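You operate a simulated robot arm through the tools that you are given. There is no shell and no other tool.

You are at the controls of a simulated robot arm. One attempt, no reset.

## Task
Unstack the trolley: upper shell to the lift plate, ring to the deck.
Fine: the ring lies on the free end of the deck; gate down to work, then up. Set down upright: medium shell. Where these are worked on the way, their far stop is far enough and under half their travel is too little: trolley gate.
Where things are to end (x, y in the base frame): medium shell within 0.05 m of [1.02, -0.36]; medium stacking ring within 0.06 m of [1.03, 0.18].

It is judged by the outcome, as a careful person would: the job done as asked, and still so three seconds after it is handed in. It fails if anything else is knocked over, pushed out of place, dropped, spilled or broken.

## Robot
A 6-joint arm with a two-finger gripper, fixed in place. Base frame: the origin is at the foot of the arm, x ahead of it, y to its left, z up. Readings come in m, degrees, newtons and seconds.
Its first joint turns from -166.0 to 166.0 degrees. Payload 2.45 kg.
The tool frame sits at the grasp point between the pads (the TCP): z along the fingers, y along the line on which they close. The tips reach 0.02 m beyond it. The gripper opens to 0.14 m. The gripper's body begins 0.168 m behind the TCP.
Orientation is that of the tool frame in the base frame, as a unit quaternion [x, y, z, w]. With the fingers straight down and closing along the base's y, the tool's x points along the base's -x, its y along +y and its z along -z.

## Interface
- The arm moves only by the tool move_arm. Its argument "commands" is a list of rows, each a list of 3 entries, a list of its own where there are three numbers: the shift along the base's x, y, z in mm, then the turn, a rotation vector about the base's x, y, z in degrees, then the opening, from 0 (shut) to 1 (fully open). In form: [[[x, y, z], [wx, wy, wz], claw], ...]. A call has 1 to 20 rows; each row shifts and turns the commanded pose from where the row before left it. A row lasts 0.2 s, in which the tool goes at most 0.05 m and 8.6 degrees; a call with a longer step from one row to the next is refused whole, and so is a gripper value outside its range. Where a pose cannot be reached the arm comes as near as it can. A force on the tool above 40 N (or 10 N above the force at the start of the call, whichever is more), or a blocked arm, ends the call early, and 0.2 s more pass. The fingers move at their own pace (about 0.045 m/s each) and stop on an object; they squeeze with about 28 N. The grip force told is the motor's: it shows also when the fingers shut on nothing. Time passes only in rows, and 0.2 s behind the last, so rows that do not move let the fingers close. The reply holds the time, the measured pose of the TCP, the force on the tool along the base axes, the opening and the grip force, in the units named above and with some noise, with the torque about the TCP (base axes, N m) and any sound that the robot's microphone picked up.
- Cameras (640 x 400 px; columns grow to the right, rows downward): "scene" is fixed at [0.4017, 0.6509, 1.4893]; the picture's right is [-0.67, -0.74, 0.00], its down [-0.47, 0.42, -0.78] and it looks along [0.58, -0.52, -0.63] (base axes); focal length 293 px, centre (320, 200). "wrist" rides on the gripper at [0.078, 0.011, -0.209] in the tool frame; the picture's right is [-0.14, 0.99, 0.00], its down [-0.92, -0.13, -0.37] and it looks along [-0.36, -0.05, 0.93] (tool axes); focal length 280 px, centre (320, 200). There is no depth. A picture from a camera that has moved, and an enlarged one, comes with that camera's place and axes in the base frame and with its lens.
- camera(camera): a new picture of that camera. The clock stands still meanwhile.
- inspect(camera, box): a new picture of the part [left, top, right, bottom] of that camera's present view, enlarged. The clock stands still meanwhile.
- job_done(): hands the job in; it is judged then, once.

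Places have to be worked out from the pictures, the camera data and where the tool is seen. Open the gripper and draw the arm clear of the work before you hand the job in, unless the task says otherwise.

The tools are called after "Call:" as name(argument=value, ...) on one line, values as JSON. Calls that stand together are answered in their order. move_arm: Moves the arm, as the interface text tells. Its arguments: {"type":"object","properties":{"commands":{"type":"array"}},"required":["commands"]} The other tools are called the same way: camera (camera) takes a picture; inspect (camera, box) takes an enlarged picture of a part of a camera's view; job_done () hands the job in.

At the start:

```text
time: 0.0
tool_pos: [0.6521, 0.025, 1.2523]
orientation: [0.001, 1.0, 0.0, 0.0]
wrist_force: [0.4, -1.8, 0.6]
ft_torque: [0.0, -0.02, 0.02]
opening: 0.1401
grasp_force: 0.1
```

scene: 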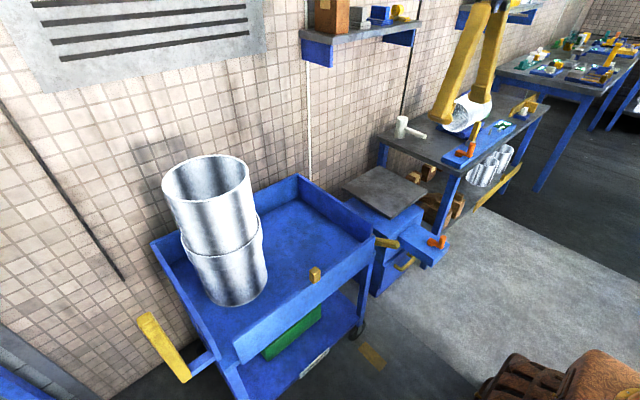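
wrist: 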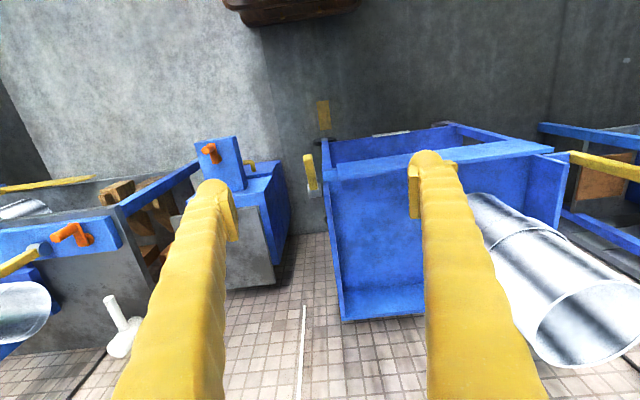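

I'll begin by looking closely at the trolley, the stack and the lift plate before I move.

Call:
inspect(camera="scene", box=[130, 130, 400, 400])

Call:
inspect(camera="scene", box=[320, 100, 540, 300])

Call:
inspect(camera="wrist", box=[290, 80, 640, 380])

Call:
inspect(camera="wrist", box=[0, 80, 340, 380])

```text
1.48 times, centred on (265, 265) of scene
camera zoom: at [0.4017, 0.6509, 1.4893], right [-0.67, -0.74, 0.0], down [-0.47, 0.42, -0.78], along [0.58, -0.52, -0.63], focal length 434 px, centre (402, 104)
```

zoom: 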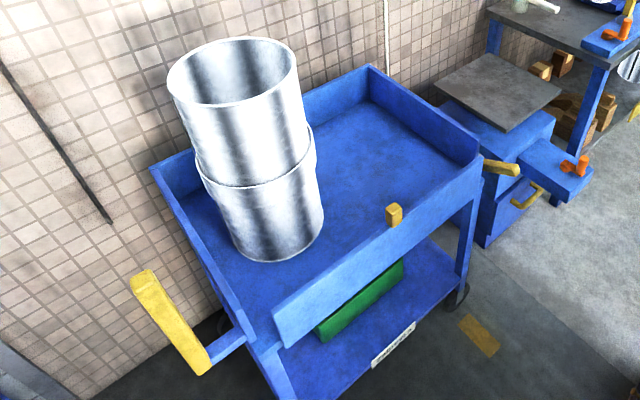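

```text
2.00 times, centred on (430, 200) of scene
camera zoom: at [0.4017, 0.6509, 1.4893], right [-0.67, -0.74, 0.0], down [-0.47, 0.42, -0.78], along [0.58, -0.52, -0.63], focal length 587 px, centre (100, 200)
```

zoom: 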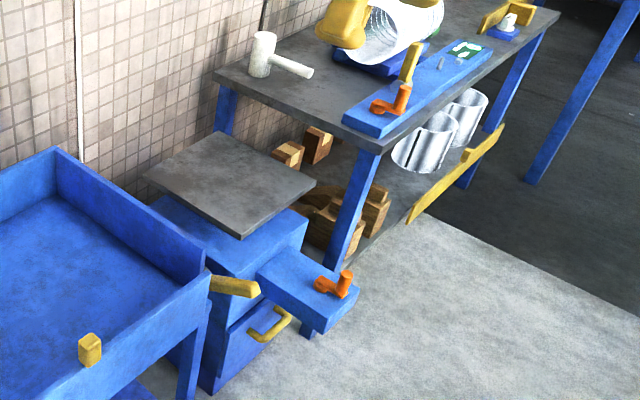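

```text
1.33 times, centred on (465, 230) of wrist
camera zoom: at [0.575, 0.0365, 1.4622], right [0.14, 0.99, 0.0], down [0.92, -0.13, 0.37], along [0.36, -0.05, -0.93], focal length 374 px, centre (127, 160)
```

zoom: 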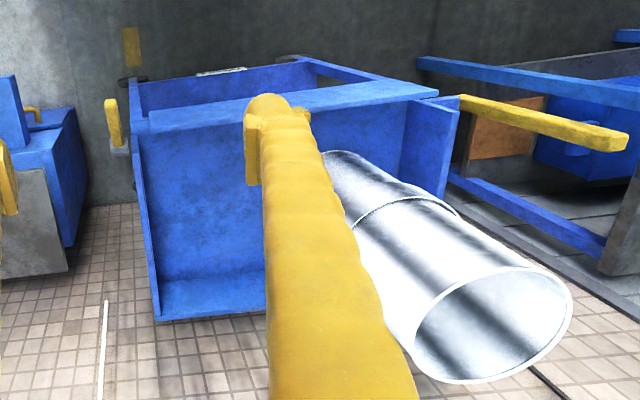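

```text
1.33 times, centred on (170, 230) of wrist
camera zoom: at [0.575, 0.0365, 1.4622], right [0.14, 0.99, 0.0], down [0.92, -0.13, 0.37], along [0.36, -0.05, -0.93], focal length 374 px, centre (520, 160)
```

zoom: 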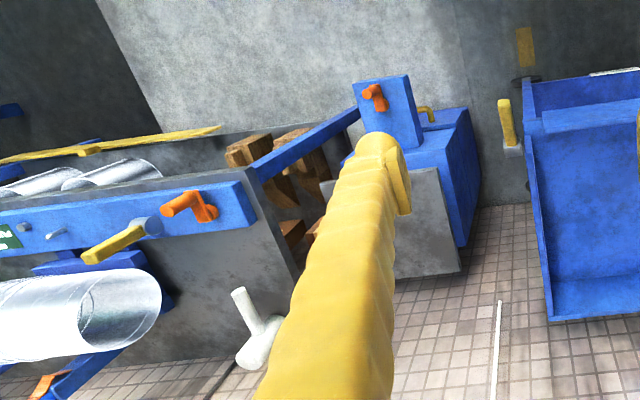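

The two views place the stack's rim near (1.03, 0.46, 1.08) with a diameter of about 0.21 m. The gate's top edge runs along x≈0.79, from y≈0.05 to 0.59, with its knob near (0.79, 0.32, 0.79). I'll move closer for a better look at the gate and stack, staying clear of both.

Call:
move_arm(commands=[[[-10, 30, -20], [0, 0, 0], 1], [[-10, 30, -20], [0, 0, 0], 1], [[-10, 30, -20], [0, 0, 0], 1], [[-10, 30, -20], [0, 0, 0], 1], [[-10, 30, -20], [0, 0, 0], 1], [[-10, 0, -20], [0, 0, 0], 1]])

Call:
camera(camera="wrist")

Call:
camera(camera="scene")

```text
time: 1.4
tool_pos: [0.5928, 0.1722, 1.1336]
orientation: [0.0, 1.0, 0.0, 0.0]
wrist_force: [1.1, -0.4, 0.3]
ft_torque: [-0.03, 0.02, 0.03]
opening: 0.1401
grasp_force: 0.0
```

```text
taken
camera wrist: at [0.515, 0.1852, 1.3431], right [0.14, 0.99, 0.0], down [0.92, -0.13, 0.37], along [0.37, -0.05, -0.93], focal length 280 px, centre (320, 200)
```

wrist: 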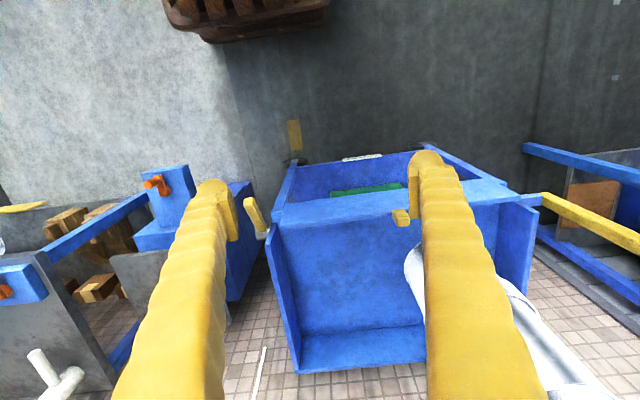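

```text
taken
```

scene: 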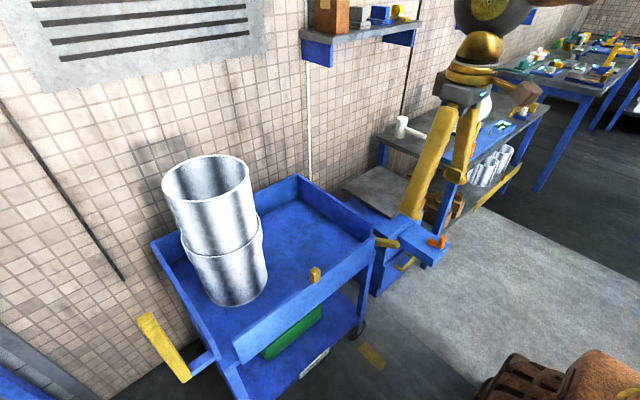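

The gate knob now shows just left of the right finger. I'll enlarge it along with the side lever.

Call:
inspect(camera="wrist", box=[230, 140, 430, 265])

Call:
inspect(camera="scene", box=[220, 220, 460, 370])

Call:
inspect(camera="scene", box=[150, 140, 290, 310])

```text
3.20 times, centred on (330, 202) of wrist
camera zoom: at [0.515, 0.1852, 1.3431], right [0.14, 0.99, 0.0], down [0.92, -0.13, 0.37], along [0.37, -0.05, -0.93], focal length 897 px, centre (288, 192)
```

zoom: 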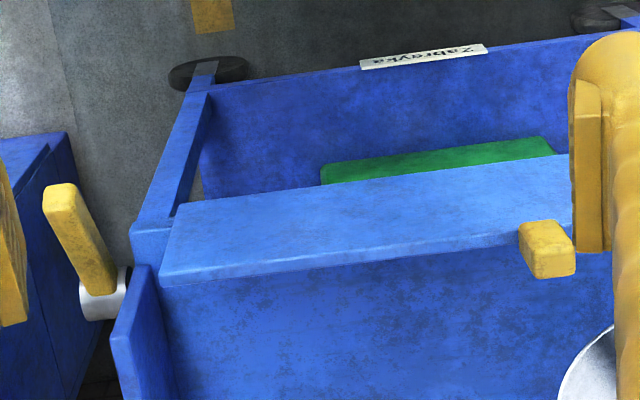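

```text
2.67 times, centred on (340, 295) of scene
camera zoom: at [0.4017, 0.6509, 1.4893], right [-0.67, -0.74, 0.0], down [-0.47, 0.42, -0.78], along [0.58, -0.52, -0.63], focal length 782 px, centre (267, -53)
```

zoom: 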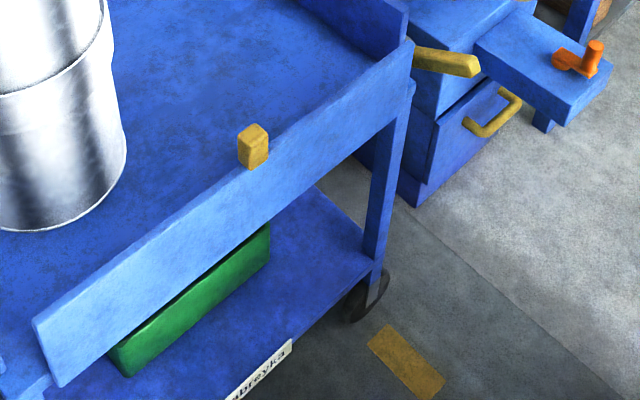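

```text
2.35 times, centred on (220, 225) of scene
camera zoom: at [0.4017, 0.6509, 1.4893], right [-0.67, -0.74, 0.0], down [-0.47, 0.42, -0.78], along [0.58, -0.52, -0.63], focal length 690 px, centre (555, 141)
```

zoom: 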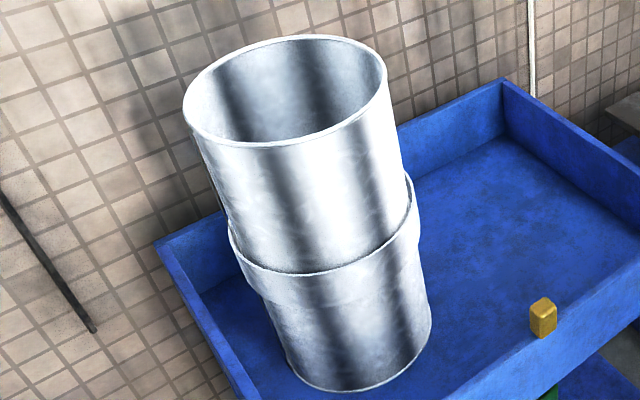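

I place the knob at (0.794, 0.321, 0.80), on top of the gate's upper edge (z≈0.777). I'll move above it with the fingers open and check alignment.

Call:
move_arm(commands=[[[25, 18.6, -29], [0, 0, 0], 1], [[25, 18.6, -29], [0, 0, 0], 1], [[25, 18.6, -29], [0, 0, 0], 1], [[25, 18.6, -29], [0, 0, 0], 1], [[25, 18.6, -29], [0, 0, 0], 1], [[25, 18.6, -29], [0, 0, 0], 1], [[25, 18.6, -29], [0, 0, 0], 1], [[26, 18.6, -20], [0, 0, 0], 0.6], [[0, 0, 0], [0, 0, 0], 0.6]])

Call:
camera(camera="wrist")

Call:
camera(camera="scene")

```text
time: 3.4
tool_pos: [0.7958, 0.3246, 0.9083]
orientation: [0.0, 1.0, 0.0, 0.0]
wrist_force: [0.3, 0.9, -0.5]
ft_torque: [-0.03, -0.01, 0.01]
opening: 0.0875
grasp_force: 0.0
```

```text
taken
camera wrist: at [0.7184, 0.3354, 1.1177], right [0.14, 0.99, 0.0], down [0.92, -0.13, 0.37], along [0.37, -0.05, -0.93], focal length 280 px, centre (320, 200)
```

wrist: 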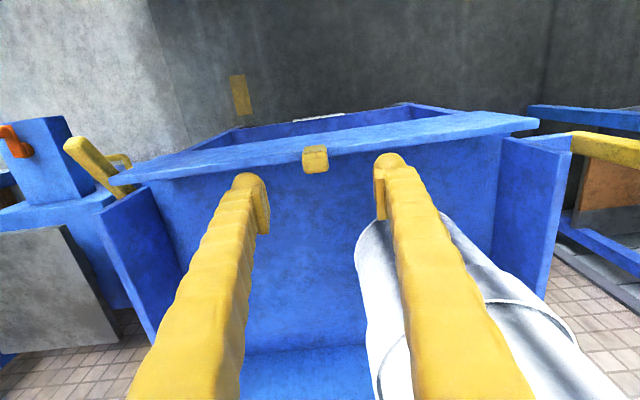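

```text
taken
```

scene: 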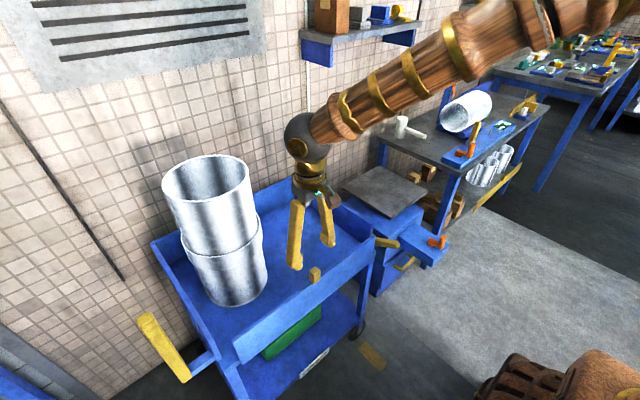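

The knob ray at z=0.80 gives (0.793, 0.321), which matches. I'll zoom in on it before going down.

Call:
inspect(camera="wrist", box=[60, 90, 380, 250])

Call:
inspect(camera="scene", box=[270, 180, 410, 300])

```text
2.00 times, centred on (220, 170) of wrist
camera zoom: at [0.7184, 0.3354, 1.1177], right [0.14, 0.99, 0.0], down [0.92, -0.13, 0.37], along [0.37, -0.05, -0.93], focal length 561 px, centre (520, 260)
```

zoom: 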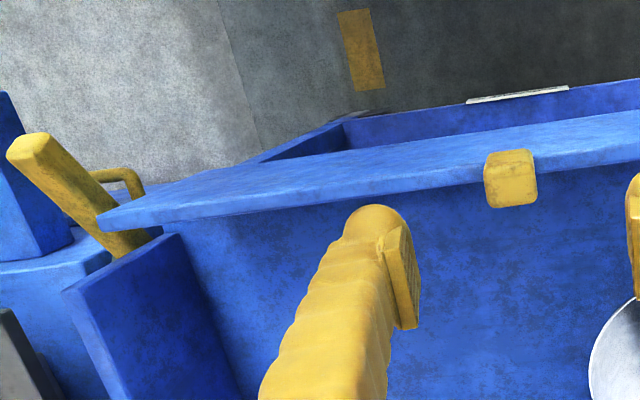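

```text
3.33 times, centred on (340, 240) of scene
camera zoom: at [0.4017, 0.6509, 1.4893], right [-0.67, -0.74, 0.0], down [-0.47, 0.42, -0.78], along [0.58, -0.52, -0.63], focal length 978 px, centre (253, 67)
```

zoom: 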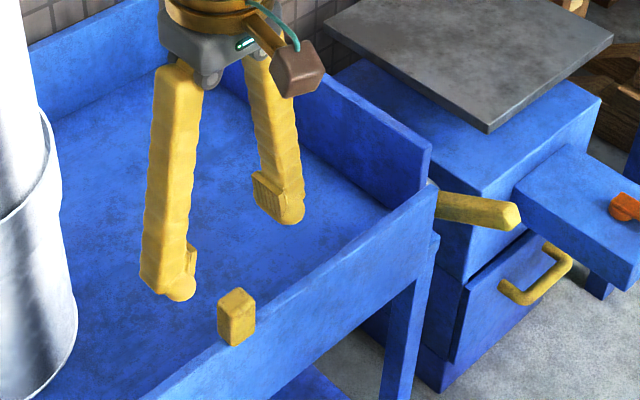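

The fingers straddle the knob cleanly. I'll lower to z≈0.812 and close gently on it.

Call:
move_arm(commands=[[[-3, -3.5, -30], [0, 0, 0], 0.6], [[0, 0, -30], [0, 0, 0], 0.6], [[0, 0, -25], [0, 0, 0], 0.6], [[0, 0, -11], [0, 0, 0], 0.6], [[0, 0, 0], [0, 0, 0], 0.3], [[0, 0, 0], [0, 0, 0], 0.0], [[0, 0, 0], [0, 0, 0], 0.0], [[0, 0, 0], [0, 0, 0], 0.0]])

Call:
inspect(camera="scene", box=[250, 180, 410, 300])

Call:
camera(camera="wrist")

```text
time: 5.2
tool_pos: [0.7913, 0.3201, 0.812]
orientation: [0.001, 1.0, -0.001, 0.0]
wrist_force: [0.9, -28.5, 1.4]
ft_torque: [-0.3, -0.22, -0.02]
opening: 0.0275
grasp_force: 23.9
```

```text
3.33 times, centred on (330, 240) of scene
camera zoom: at [0.4017, 0.6509, 1.4893], right [-0.67, -0.74, 0.0], down [-0.47, 0.42, -0.78], along [0.58, -0.52, -0.63], focal length 978 px, centre (287, 67)
```

zoom: 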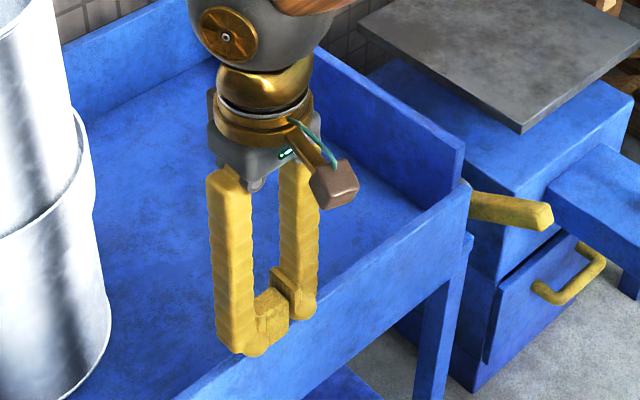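

```text
taken
camera wrist: at [0.7148, 0.3315, 1.0221], right [0.14, 0.99, 0.0], down [0.92, -0.13, 0.37], along [0.36, -0.05, -0.93], focal length 280 px, centre (320, 200)
```

wrist: 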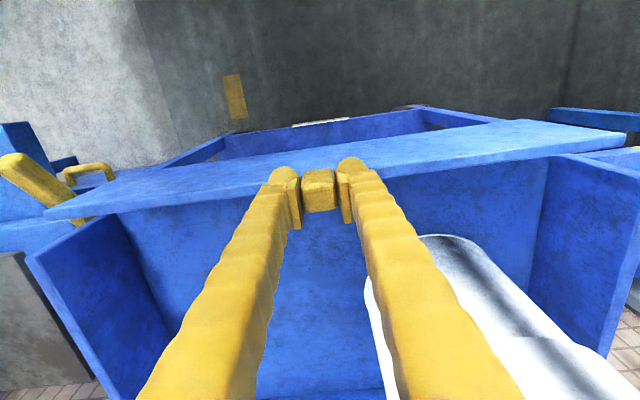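

The grip is on the knob but pushes sideways with −28 N, so I'm slightly off-centre. I'll shift a little in −y to relieve it and watch the force.

Call:
move_arm(commands=[[[0, -1.5, 0], [0, 0, 0], 0.0], [[0, 0, 0], [0, 0, 0], 0.0]])

```text
time: 5.8
tool_pos: [0.7906, 0.3208, 0.812]
orientation: [0.0, 1.0, -0.001, 0.001]
wrist_force: [5.2, -12.5, -9.5]
ft_torque: [-0.09, -0.87, 0.02]
opening: 0.0269
grasp_force: 45.2
```

The side force fell to −12 N. I'll shift another millimetre and let it settle.

Call:
move_arm(commands=[[[0, -1, 0], [0, 0, 0], 0.0], [[0, 0, 0], [0, 0, 0], 0.0]])

```text
time: 6.4
tool_pos: [0.7915, 0.3187, 0.8123]
orientation: [0.001, 1.0, 0.001, -0.001]
wrist_force: [7.8, 20.9, -18.5]
ft_torque: [0.16, -1.23, -0.05]
opening: 0.027
grasp_force: 44.9
```

The force reversed, so the centre is roughly half a millimetre back. I'll take half of that back and try a small outward pull of −6 mm in x to see whether the gate is hinged.

Call:
move_arm(commands=[[[0, 0.5, 0], [0, 0, 0], 0.0], [[-3, 0, 0], [0, 0, 0], 0.0], [[-3, 0, 0], [0, 0, 0], 0.0]])

```text
time: 7.2
tool_pos: [0.7851, 0.3198, 0.8136]
orientation: [0.0, 1.0, 0.0, 0.0]
wrist_force: [10.5, 27.8, -13.7]
ft_torque: [0.19, -1.33, -0.04]
opening: 0.0271
grasp_force: 44.6
```

The tool moved 6 mm outward with about 10 N of resistance, which suggests a hinge. I'll go a bit further along an arc and then look.

Call:
move_arm(commands=[[[-5, -0.3, 0], [0, 0, 0], 0.0], [[-5, -0.3, -0.5], [0, 0, 0], 0.0], [[-5, 0, -1], [0, 0, 0], 0.0]])

Call:
inspect(camera="scene", box=[220, 200, 420, 360])

Call:
camera(camera="wrist")

```text
time: 8.0
tool_pos: [0.7699, 0.3201, 0.8127]
orientation: [0.0, 1.0, 0.0, 0.001]
wrist_force: [7.7, 37.1, 8.5]
ft_torque: [0.39, -1.39, -0.09]
opening: 0.0268
grasp_force: 45.0
```

```text
2.50 times, centred on (320, 280) of scene
camera zoom: at [0.4017, 0.6509, 1.4893], right [-0.67, -0.74, 0.0], down [-0.47, 0.42, -0.78], along [0.58, -0.52, -0.63], focal length 733 px, centre (320, 0)
```

zoom: 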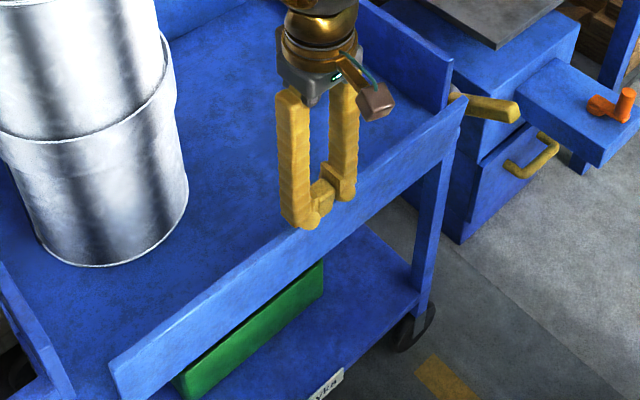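

```text
taken
camera wrist: at [0.6922, 0.3305, 1.0224], right [0.14, 0.99, 0.0], down [0.92, -0.13, 0.37], along [0.37, -0.05, -0.93], focal length 280 px, centre (320, 200)
```

wrist: 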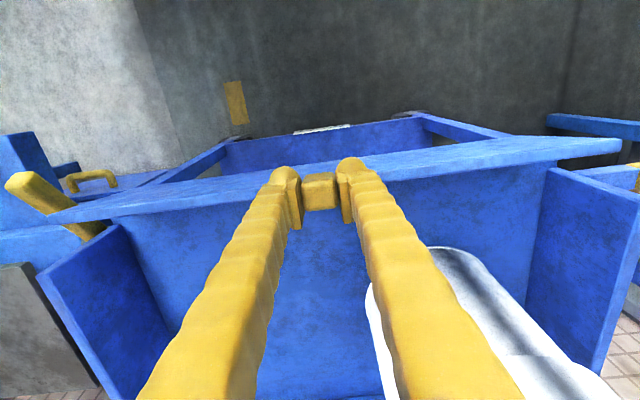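

The gate is hinged along its bottom edge and has started to swing outward. From the readings the hinge sits near x≈0.78, z≈0.71, with a radius of about 0.103 m. I'll follow that arc in small steps and correct y to relieve the side load.

Call:
move_arm(commands=[[[-5, 1, 0], [0, 0, 0], 0.0], [[-5.5, 0, -1], [0, 0, 0], 0.0], [[-5.2, 0, -1.4], [0, 0, 0], 0.0], [[-5.2, 0, -1.4], [0, 0, 0], 0.0]])

```text
time: 9.0
tool_pos: [0.7481, 0.3197, 0.8086]
orientation: [0.0, 1.0, 0.0, 0.001]
wrist_force: [8.1, 18.7, 3.6]
ft_torque: [0.23, -1.44, -0.02]
opening: 0.0268
grasp_force: 44.8
```

The motion follows the arc model with low forces. I'll continue along it.

Call:
move_arm(commands=[[[-5.1, 0.5, -1.8], [0, 0, 0], 0.0], [[-5.0, 0, -2.1], [0, 0, 0], 0.0], [[-4.9, 0, -2.3], [0, 0, 0], 0.0], [[-4.7, 0, -2.6], [0, 0, 0], 0.0], [[-4.6, 0, -2.9], [0, 0, 0], 0.0], [[-4.5, 0, -3.0], [0, 0, 0], 0.0], [[-4.3, 0, -3.3], [0, 0, 0], 0.0], [[-4.1, 0, -3.5], [0, 0, 0], 0.0]])

```text
time: 10.8
tool_pos: [0.7114, 0.3194, 0.7869]
orientation: [0.0, 1.0, 0.0, -0.001]
wrist_force: [-5.2, -11.9, 18.5]
ft_torque: [-0.17, -1.03, 0.01]
opening: 0.027
grasp_force: 45.3
```

The gate is at about 42° and the radius still fits. I'll keep going with the arc.

Call:
move_arm(commands=[[[-4.0, -0.2, -3.6], [0, 0, 0], 0.0], [[-3.7, 0, -3.9], [0, 0, 0], 0.0], [[-3.5, 0, -4.1], [0, 0, 0], 0.0], [[-3.3, 0, -4.3], [0, 0, 0], 0.0], [[-3.0, 0, -4.5], [0, 0, 0], 0.0], [[-2.8, 0, -4.6], [0, 0, 0], 0.0], [[-2.6, 0, -4.8], [0, 0, 0], 0.0], [[-2.3, 0, -4.9], [0, 0, 0], 0.0]])

Call:
inspect(camera="scene", box=[220, 200, 420, 360])

Call:
camera(camera="wrist")

```text
time: 11.7
tool_pos: [0.6991, 0.3202, 0.7747]
orientation: [0.0, 1.0, 0.0, 0.0]
wrist_force: [-6.2, -0.2, 10.8]
ft_torque: [-0.02, -0.38, 0.05]
opening: 0.0272
grasp_force: 44.7
stopped in row 4: the force on the tool passed its limit at 46 N (the readings are from after the stop); the commanded pose is now the measured one
```

```text
2.50 times, centred on (320, 280) of scene
camera zoom: at [0.4017, 0.6509, 1.4893], right [-0.67, -0.74, 0.0], down [-0.47, 0.42, -0.78], along [0.58, -0.52, -0.63], focal length 733 px, centre (320, 0)
```

zoom: 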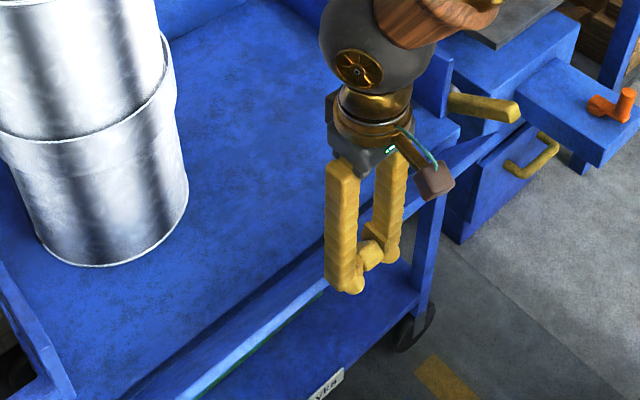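

```text
taken
camera wrist: at [0.6218, 0.3306, 0.9849], right [0.14, 0.99, 0.0], down [0.92, -0.13, 0.37], along [0.37, -0.05, -0.93], focal length 280 px, centre (320, 200)
```

wrist: 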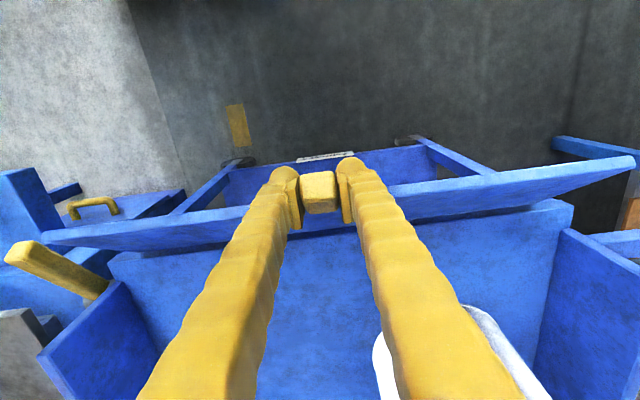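

The call stopped at about 52° with a force spike, possibly a finger tip corner on the gate edge or friction. I'll tilt the tool slightly with the gate to free it and try a small further step.

Call:
move_arm(commands=[[[0, 0, 0], [0, -5, 0], 0.0], [[0, 0, 0], [0, -5, 0], 0.0], [[0, 0, 0], [0, 0, 0], 0.0]])

```text
time: 12.5
tool_pos: [0.6987, 0.3188, 0.7755]
orientation: [-0.001, 0.996, 0.0, 0.087]
wrist_force: [-7.3, -6.4, -7.1]
ft_torque: [-0.04, 1.38, -0.06]
opening: 0.0269
grasp_force: 44.7
```

The torque was just friction between the pads and the knob (±1.4 N·m), and the tool sits freely. I'll continue the arc in small steps.

Call:
move_arm(commands=[[[-2.2, 0, -2.9], [0, 0, 0], 0.0], [[-2.1, 0, -3.0], [0, 0, 0], 0.0], [[-2.0, 0, -3.0], [0, 0, 0], 0.0]])

```text
time: 13.0
tool_pos: [0.6978, 0.3191, 0.7737]
orientation: [0.001, 0.996, 0.0, 0.09]
wrist_force: [-5.7, -5.0, 6.0]
ft_torque: [-0.1, -0.12, 0.09]
opening: 0.0269
grasp_force: 45.1
stopped in row 2: the force on the tool passed its limit at 45 N (the readings are from after the stop); the commanded pose is now the measured one
```

It was blocked again at the same place. I'll look closely for the cause.

Call:
inspect(camera="scene", box=[280, 240, 400, 320])

Call:
inspect(camera="wrist", box=[220, 140, 420, 265])

Call:
camera(camera="scene")

```text
5.00 times, centred on (340, 280) of scene
camera zoom: at [0.4017, 0.6509, 1.4893], right [-0.67, -0.74, 0.0], down [-0.47, 0.42, -0.78], along [0.58, -0.52, -0.63], focal length 1466 px, centre (220, -200)
```

zoom: 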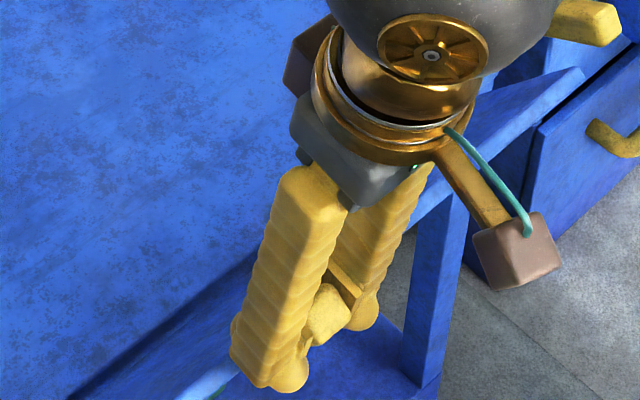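

```text
3.20 times, centred on (320, 202) of wrist
camera zoom: at [0.5847, 0.3305, 0.9662], right [0.14, 0.99, 0.03], down [0.84, -0.13, 0.53], along [0.52, -0.05, -0.85], focal length 897 px, centre (320, 192)
```

zoom: 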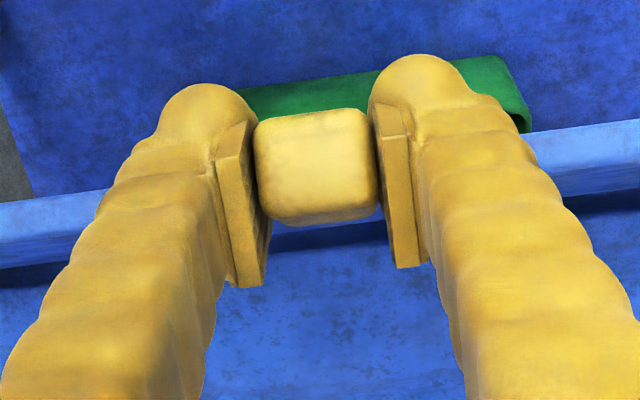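

```text
taken
```

scene: 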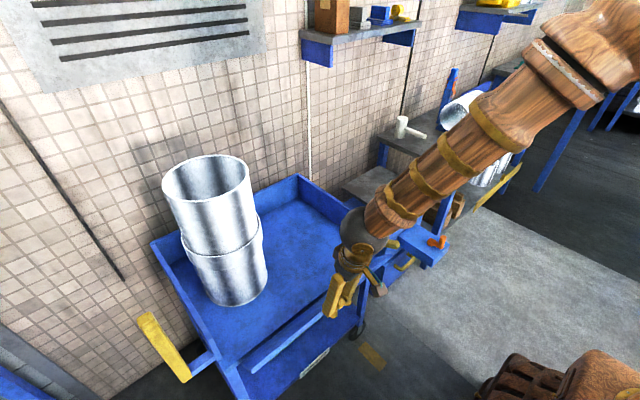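

I can't tell a stop from finger interference in these views. I'll release the knob, back away upward and see where the gate rests.

Call:
move_arm(commands=[[[0, 0, 0], [0, 0, 0], 0.3], [[0, 0, 0], [0, 0, 0], 0.5], [[0, 0, 0], [0, 0, 0], 0.5], [[-10, 0, 20], [0, 0, 0], 0.5], [[-20, 0, 40], [0, 5, 0], 0.5], [[-20, 0, 40], [0, 5, 0], 0.5]])

Call:
camera(camera="wrist")

Call:
camera(camera="scene")

```text
time: 14.4
tool_pos: [0.6476, 0.3179, 0.8723]
orientation: [0.0, 1.0, 0.0, 0.001]
wrist_force: [-0.6, 0.0, 0.9]
ft_torque: [0.0, 0.0, 0.01]
opening: 0.07
grasp_force: 0.0
```

```text
taken
camera wrist: at [0.5707, 0.33, 1.0825], right [0.14, 0.99, 0.0], down [0.92, -0.13, 0.37], along [0.37, -0.05, -0.93], focal length 280 px, centre (320, 200)
```

wrist: 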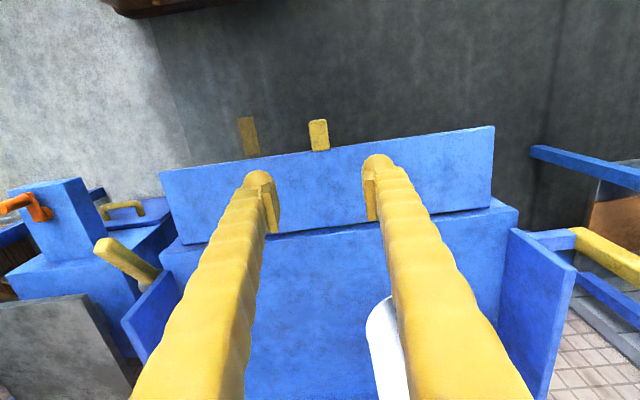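

```text
taken
```

scene: 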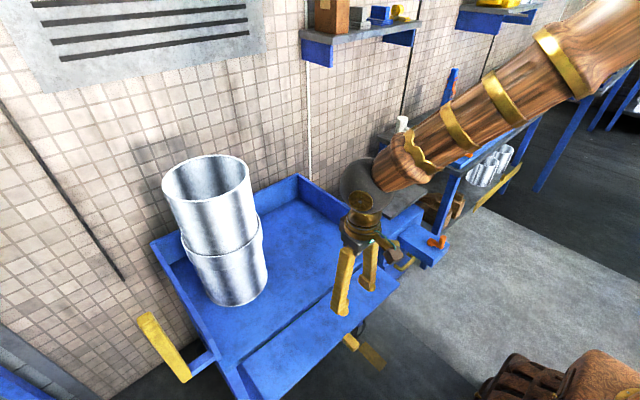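

On release the gate swung the rest of the way by itself and now hangs past horizontal. The knob is near (0.64, 0.318, 0.634), so the earlier block was only finger interference. I'll zoom in to pin down the hinge for closing it later.

Call:
inspect(camera="wrist", box=[140, 100, 540, 300])

Call:
inspect(camera="scene", box=[200, 240, 440, 400])

```text
1.60 times, centred on (340, 200) of wrist
camera zoom: at [0.5707, 0.33, 1.0825], right [0.14, 0.99, 0.0], down [0.92, -0.13, 0.37], along [0.37, -0.05, -0.93], focal length 449 px, centre (288, 200)
```

zoom: 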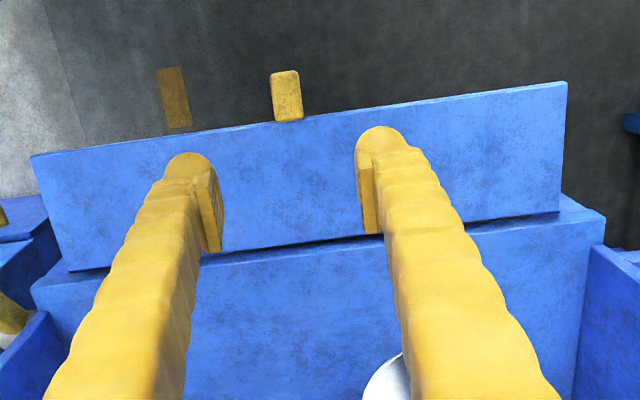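

```text
2.50 times, centred on (320, 320) of scene
camera zoom: at [0.4017, 0.6509, 1.4893], right [-0.67, -0.74, 0.0], down [-0.47, 0.42, -0.78], along [0.58, -0.52, -0.63], focal length 733 px, centre (320, -100)
```

zoom: 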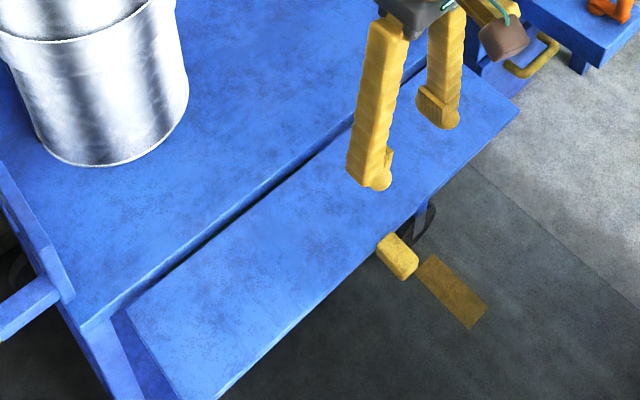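

The hinge line is at about x≈0.787, z≈0.655, the gate is 0.12 m tall, and it now lies about horizontal, so it's fully down. Next I'll rise and turn the tool 66° so it closes radially on the upper shell's near rim, keeping well above the stack.

Call:
move_arm(commands=[[[0, 0, 45], [0, 0, 0], 0.6], [[0, 0, 45], [0, 0, 0], 0.6], [[0, 0, 45], [0, 0, 0], 0.6], [[0, 0, 45], [0, 0, 0], 0.6], [[0, 0, 45], [0, 0, -6], 0.6], [[0, 0, 45], [0, 0, -6], 0.6], [[0, 0, 45], [0, 0, -6], 0.6], [[20, 0, 40], [0, 0, -8], 0.6], [[30, 10, 20], [0, 0, -8], 0.6], [[30, 10, 0], [0, 0, -8], 0.6], [[30, 10, 0], [0, 0, -8], 0.6], [[30, 10, 0], [0, 0, -8], 0.6], [[30, 10, 0], [0, 0, -8], 0.6]])

Call:
camera(camera="wrist")

Call:
camera(camera="scene")

```text
time: 17.2
tool_pos: [0.8169, 0.3712, 1.2489]
orientation: [0.545, 0.838, 0.0, 0.002]
wrist_force: [-0.7, 0.7, 0.8]
ft_torque: [0.03, -0.02, 0.01]
opening: 0.0841
grasp_force: 0.0
```

```text
taken
camera wrist: at [0.7947, 0.447, 1.4588], right [0.96, 0.27, 0.0], down [0.25, -0.89, 0.37], along [0.1, -0.36, -0.93], focal length 280 px, centre (320, 200)
```

wrist: 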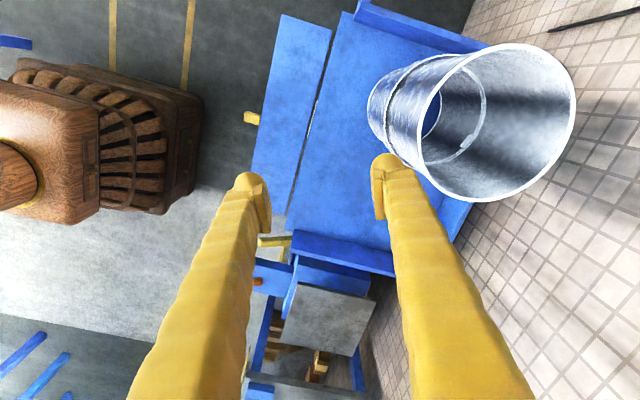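

```text
taken
```

scene: 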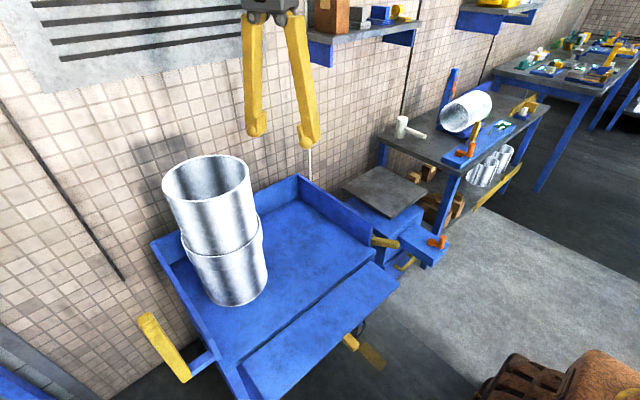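

I now look straight into the stack. I'll zoom in on the rim, on the ring's lip inside, and on the outside from the scene camera.

Call:
inspect(camera="wrist", box=[350, 20, 610, 220])

Call:
inspect(camera="scene", box=[140, 140, 300, 320])

```text
2.00 times, centred on (480, 120) of wrist
camera zoom: at [0.7947, 0.447, 1.4588], right [0.96, 0.27, 0.0], down [0.25, -0.89, 0.37], along [0.1, -0.36, -0.93], focal length 561 px, centre (0, 360)
```

zoom: 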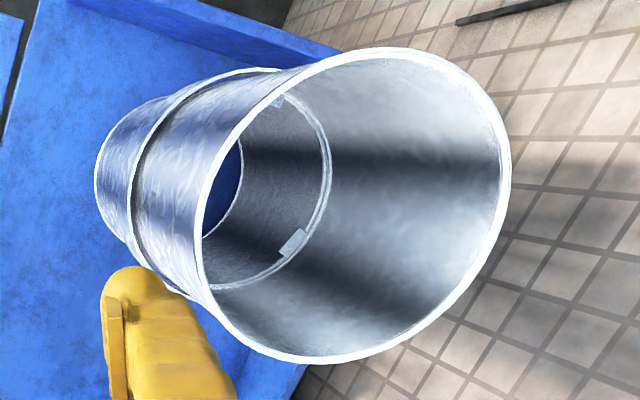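

```text
2.22 times, centred on (220, 230) of scene
camera zoom: at [0.4017, 0.6509, 1.4893], right [-0.67, -0.74, 0.0], down [-0.47, 0.42, -0.78], along [0.58, -0.52, -0.63], focal length 652 px, centre (542, 133)
```

zoom: 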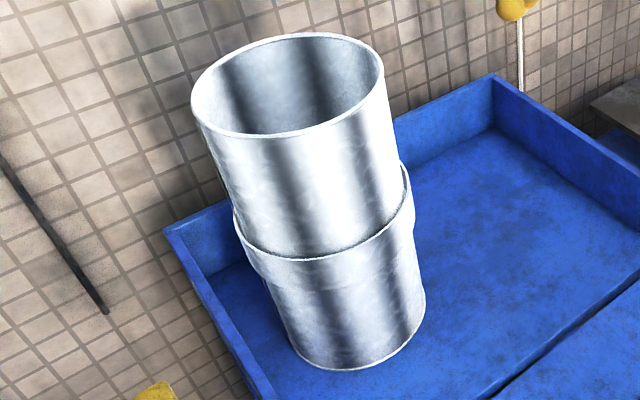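

Rim centre comes out at about (1.025, 0.467) with an outer radius near 0.101, so the near wall point is about (0.935, 0.426). I'll hover above it at z=1.18 and see whether the arm reaches with the tool vertical.

Call:
move_arm(commands=[[[30, 14, -12], [0, 0, 0], 0.6], [[30, 14, -15], [0, 0, 0], 0.6], [[30, 14, -20], [0, 0, 0], 0.6], [[28, 13, -20], [0, 0, 0], 0.6], [[0, 0, 0], [0, 0, 0], 0.6]])

Call:
camera(camera="wrist")

Call:
inspect(camera="scene", box=[140, 40, 340, 240])

```text
time: 18.4
tool_pos: [0.9352, 0.4244, 1.1826]
orientation: [0.545, 0.839, 0.0, 0.002]
wrist_force: [0.7, 0.2, -0.1]
ft_torque: [0.0, -0.04, 0.03]
opening: 0.0841
grasp_force: 0.0
```

```text
taken
camera wrist: at [0.9137, 0.5004, 1.3922], right [0.96, 0.28, 0.0], down [0.26, -0.89, 0.37], along [0.1, -0.36, -0.93], focal length 280 px, centre (320, 200)
```

wrist: 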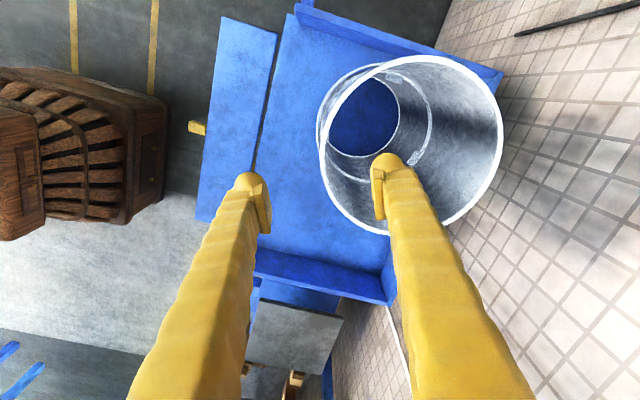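

```text
2.00 times, centred on (240, 140) of scene
camera zoom: at [0.4017, 0.6509, 1.4893], right [-0.67, -0.74, 0.0], down [-0.47, 0.42, -0.78], along [0.58, -0.52, -0.63], focal length 587 px, centre (480, 320)
```

zoom: 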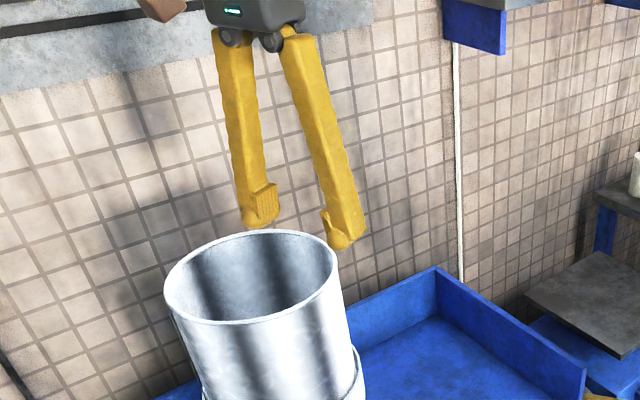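

The arm reaches with a vertical tool, and this view refines the rim centre to about (1.027, 0.467), putting the wall within 3 mm of my current point. I'll descend until the pads straddle the wall 28 mm below the rim, without closing yet.

Call:
move_arm(commands=[[[2, 1.5, -30], [0, 0, 0], 0.6], [[0, 0, -30], [0, 0, 0], 0.6], [[0, 0, -30], [0, 0, 0], 0.6], [[0, 0, -20], [0, 0, 0], 0.6], [[0, 0, -20], [0, 0, 0], 0.6], [[0, 0, 0], [0, 0, 0], 0.6]])

Call:
camera(camera="wrist")

Call:
inspect(camera="scene", box=[140, 100, 300, 220])

```text
time: 19.8
tool_pos: [0.9377, 0.426, 1.0532]
orientation: [0.545, 0.839, 0.0, 0.001]
wrist_force: [-0.7, -0.1, -0.4]
ft_torque: [-0.01, 0.0, -0.02]
opening: 0.0842
grasp_force: 0.1
```

```text
taken
camera wrist: at [0.9158, 0.5029, 1.2623], right [0.96, 0.28, 0.0], down [0.26, -0.89, 0.37], along [0.1, -0.36, -0.93], focal length 280 px, centre (320, 200)
```

wrist: 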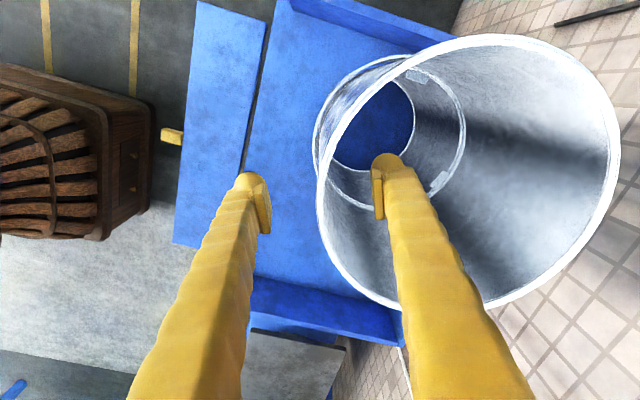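

```text
3.33 times, centred on (220, 160) of scene
camera zoom: at [0.4017, 0.6509, 1.4893], right [-0.67, -0.74, 0.0], down [-0.47, 0.42, -0.78], along [0.58, -0.52, -0.63], focal length 978 px, centre (653, 333)
```

zoom: 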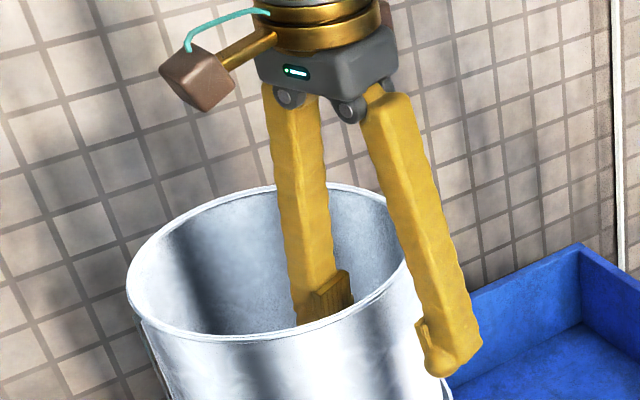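

The shell wall lies between the pads, roughly centred. I'll close partway first and check for side load.

Call:
move_arm(commands=[[[0, 0, 0], [0, 0, 0], 0.3], [[0, 0, 0], [0, 0, 0], 0.2], [[0, 0, 0], [0, 0, 0], 0.15], [[0, 0, 0], [0, 0, 0], 0.15]])

Call:
inspect(camera="wrist", box=[220, 130, 440, 270])

Call:
inspect(camera="scene", box=[160, 130, 290, 220])

```text
time: 20.8
tool_pos: [0.9365, 0.4273, 1.0534]
orientation: [0.545, 0.838, -0.001, 0.002]
wrist_force: [0.5, 0.7, 0.6]
ft_torque: [0.0, -0.01, 0.01]
opening: 0.0211
grasp_force: 0.0
```

```text
2.86 times, centred on (330, 200) of wrist
camera zoom: at [0.9157, 0.5029, 1.2625], right [0.96, 0.28, 0.0], down [0.26, -0.89, 0.37], along [0.1, -0.36, -0.93], focal length 801 px, centre (291, 200)
```

zoom: 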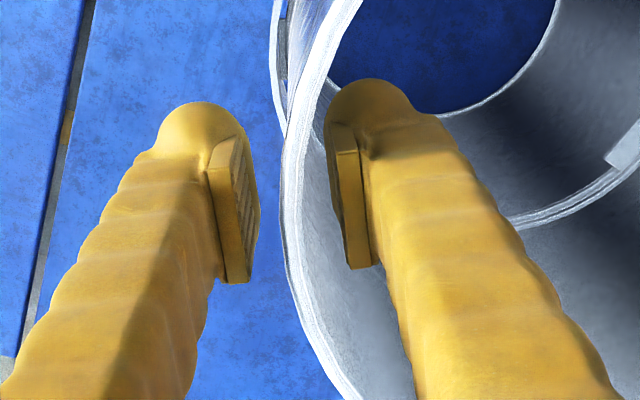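

```text
4.44 times, centred on (225, 175) of scene
camera zoom: at [0.4017, 0.6509, 1.4893], right [-0.67, -0.74, 0.0], down [-0.47, 0.42, -0.78], along [0.58, -0.52, -0.63], focal length 1304 px, centre (742, 311)
```

zoom: 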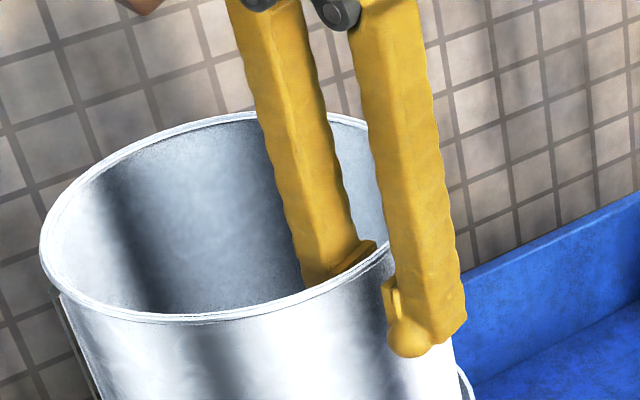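

No contact yet. The wall sits about 2.5 mm closer to the inner pad, so I'll shift outward by that much and close fully.

Call:
move_arm(commands=[[[2.2, 1, 0], [0, 0, 0], 0.12], [[0, 0, 0], [0, 0, 0], 0.05], [[0, 0, 0], [0, 0, 0], 0.0], [[0, 0, 0], [0, 0, 0], 0.0]])

```text
time: 21.8
tool_pos: [0.9396, 0.4262, 1.0515]
orientation: [0.545, 0.838, -0.001, 0.001]
wrist_force: [2.3, -3.1, 0.4]
ft_torque: [-0.04, -0.02, -0.27]
opening: 0.0062
grasp_force: 28.1
```

The grip is firm on a 6 mm wall with little side load. I'll lift a few millimetres slowly and read the weight and torque.

Call:
move_arm(commands=[[[0, 0, 3], [0, 0, 0], 0.0], [[0, 0, 3], [0, 0, 0], 0.0], [[0, 0, 4], [0, 0, 0], 0.0], [[0, 0, 0], [0, 0, 0], 0.0]])

Call:
inspect(camera="scene", box=[150, 130, 290, 310])

```text
time: 22.8
tool_pos: [0.9402, 0.4271, 1.0616]
orientation: [0.544, 0.839, 0.001, 0.002]
wrist_force: [2.8, -0.2, -4.5]
ft_torque: [-0.18, -0.06, -0.24]
opening: 0.006
grasp_force: 28.2
```

```text
2.22 times, centred on (220, 220) of scene
camera zoom: at [0.4017, 0.6509, 1.4893], right [-0.67, -0.74, 0.0], down [-0.47, 0.42, -0.78], along [0.58, -0.52, -0.63], focal length 652 px, centre (542, 156)
```

zoom: 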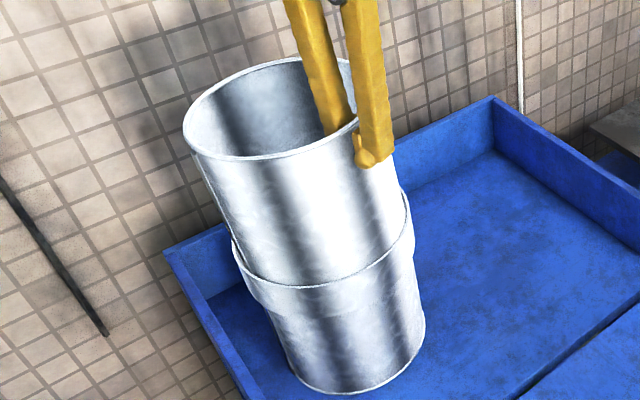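

There's about 4.5 N of load so far and no visible tilt. I'll lift another 12 mm.

Call:
move_arm(commands=[[[0, 0, 4], [0, 0, 0], 0.0], [[0, 0, 4], [0, 0, 0], 0.0], [[0, 0, 4], [0, 0, 0], 0.0], [[0, 0, 0], [0, 0, 0], 0.0]])

Call:
inspect(camera="scene", box=[150, 130, 290, 310])

Call:
camera(camera="wrist")

```text
time: 23.8
tool_pos: [0.9397, 0.4283, 1.0734]
orientation: [0.545, 0.839, -0.001, 0.002]
wrist_force: [2.1, 0.0, -5.6]
ft_torque: [-0.11, 0.0, -0.08]
opening: 0.0062
grasp_force: 28.4
```

```text
2.22 times, centred on (220, 220) of scene
camera zoom: at [0.4017, 0.6509, 1.4893], right [-0.67, -0.74, 0.0], down [-0.47, 0.42, -0.78], along [0.58, -0.52, -0.63], focal length 652 px, centre (542, 156)
```

zoom: 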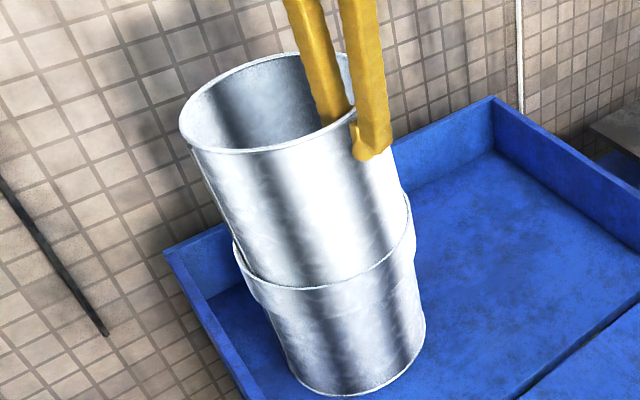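

```text
taken
camera wrist: at [0.9185, 0.5042, 1.2829], right [0.96, 0.28, 0.0], down [0.26, -0.89, 0.37], along [0.1, -0.36, -0.93], focal length 280 px, centre (320, 200)
```

wrist: 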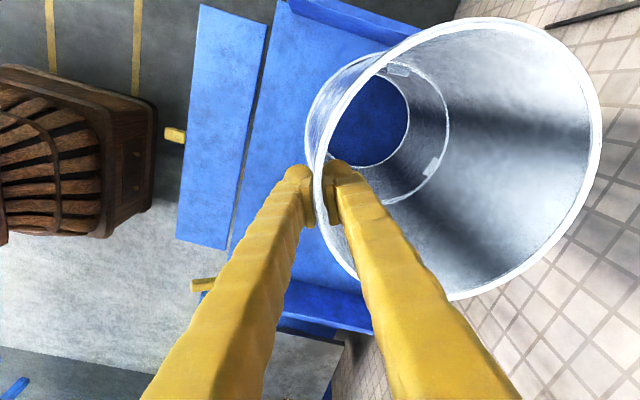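

The shell rises with the tool, load about 5.6 N, and the ring stays put. I'll keep lifting straight up.

Call:
move_arm(commands=[[[0, 0, 5], [0, 0, 0], 0.0], [[0, 0, 5], [0, 0, 0], 0.0], [[0, 0, 5], [0, 0, 0], 0.0], [[0, 0, 0], [0, 0, 0], 0.0]])

Call:
inspect(camera="scene", box=[150, 130, 290, 310])

```text
time: 24.8
tool_pos: [0.939, 0.4267, 1.0884]
orientation: [0.544, 0.839, -0.001, 0.002]
wrist_force: [-0.1, 0.5, -5.0]
ft_torque: [-0.22, 0.39, 0.04]
opening: 0.006
grasp_force: 27.6
```

```text
2.22 times, centred on (220, 220) of scene
camera zoom: at [0.4017, 0.6509, 1.4893], right [-0.67, -0.74, 0.0], down [-0.47, 0.42, -0.78], along [0.58, -0.52, -0.63], focal length 652 px, centre (542, 156)
```

zoom: 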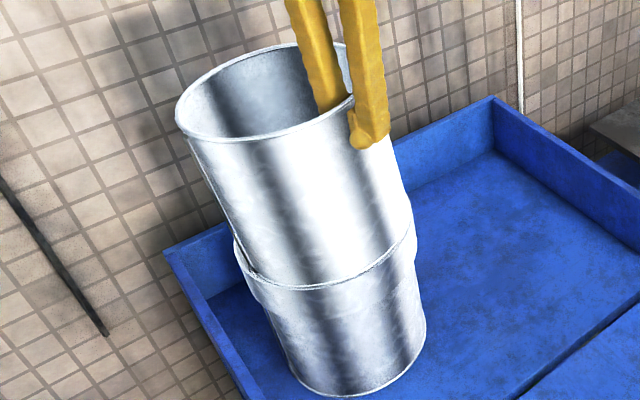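

Force and torque now match the full weight of about 0.5 kg hanging free. I'll lift another 60 mm to clear the ring.

Call:
move_arm(commands=[[[0, 0, 8], [0, 0, 0], 0.0], [[0, 0, 10], [0, 0, 0], 0.0], [[0, 0, 12], [0, 0, 0], 0.0], [[0, 0, 14], [0, 0, 0], 0.0], [[0, 0, 16], [0, 0, 0], 0.0], [[0, 0, 8], [0, 0, 0], 0.0], [[0, 0, 0], [0, 0, 0], 0.0]])

Call:
camera(camera="scene")

Call:
camera(camera="wrist")

```text
time: 26.4
tool_pos: [0.9405, 0.427, 1.1568]
orientation: [0.545, 0.839, -0.001, 0.001]
wrist_force: [-0.1, 0.6, -6.2]
ft_torque: [-0.19, 0.39, 0.02]
opening: 0.006
grasp_force: 28.1
```

```text
taken
```

scene: 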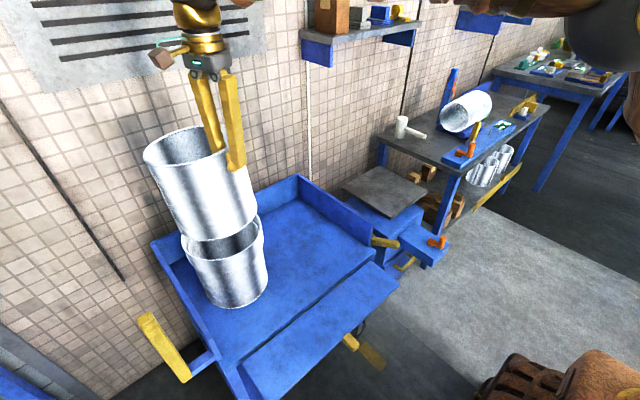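

```text
taken
camera wrist: at [0.9193, 0.5045, 1.3658], right [0.96, 0.28, 0.0], down [0.26, -0.89, 0.37], along [0.1, -0.36, -0.93], focal length 280 px, centre (320, 200)
```

wrist: 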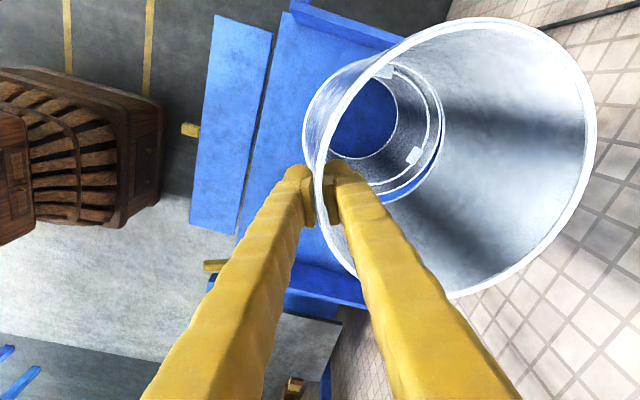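

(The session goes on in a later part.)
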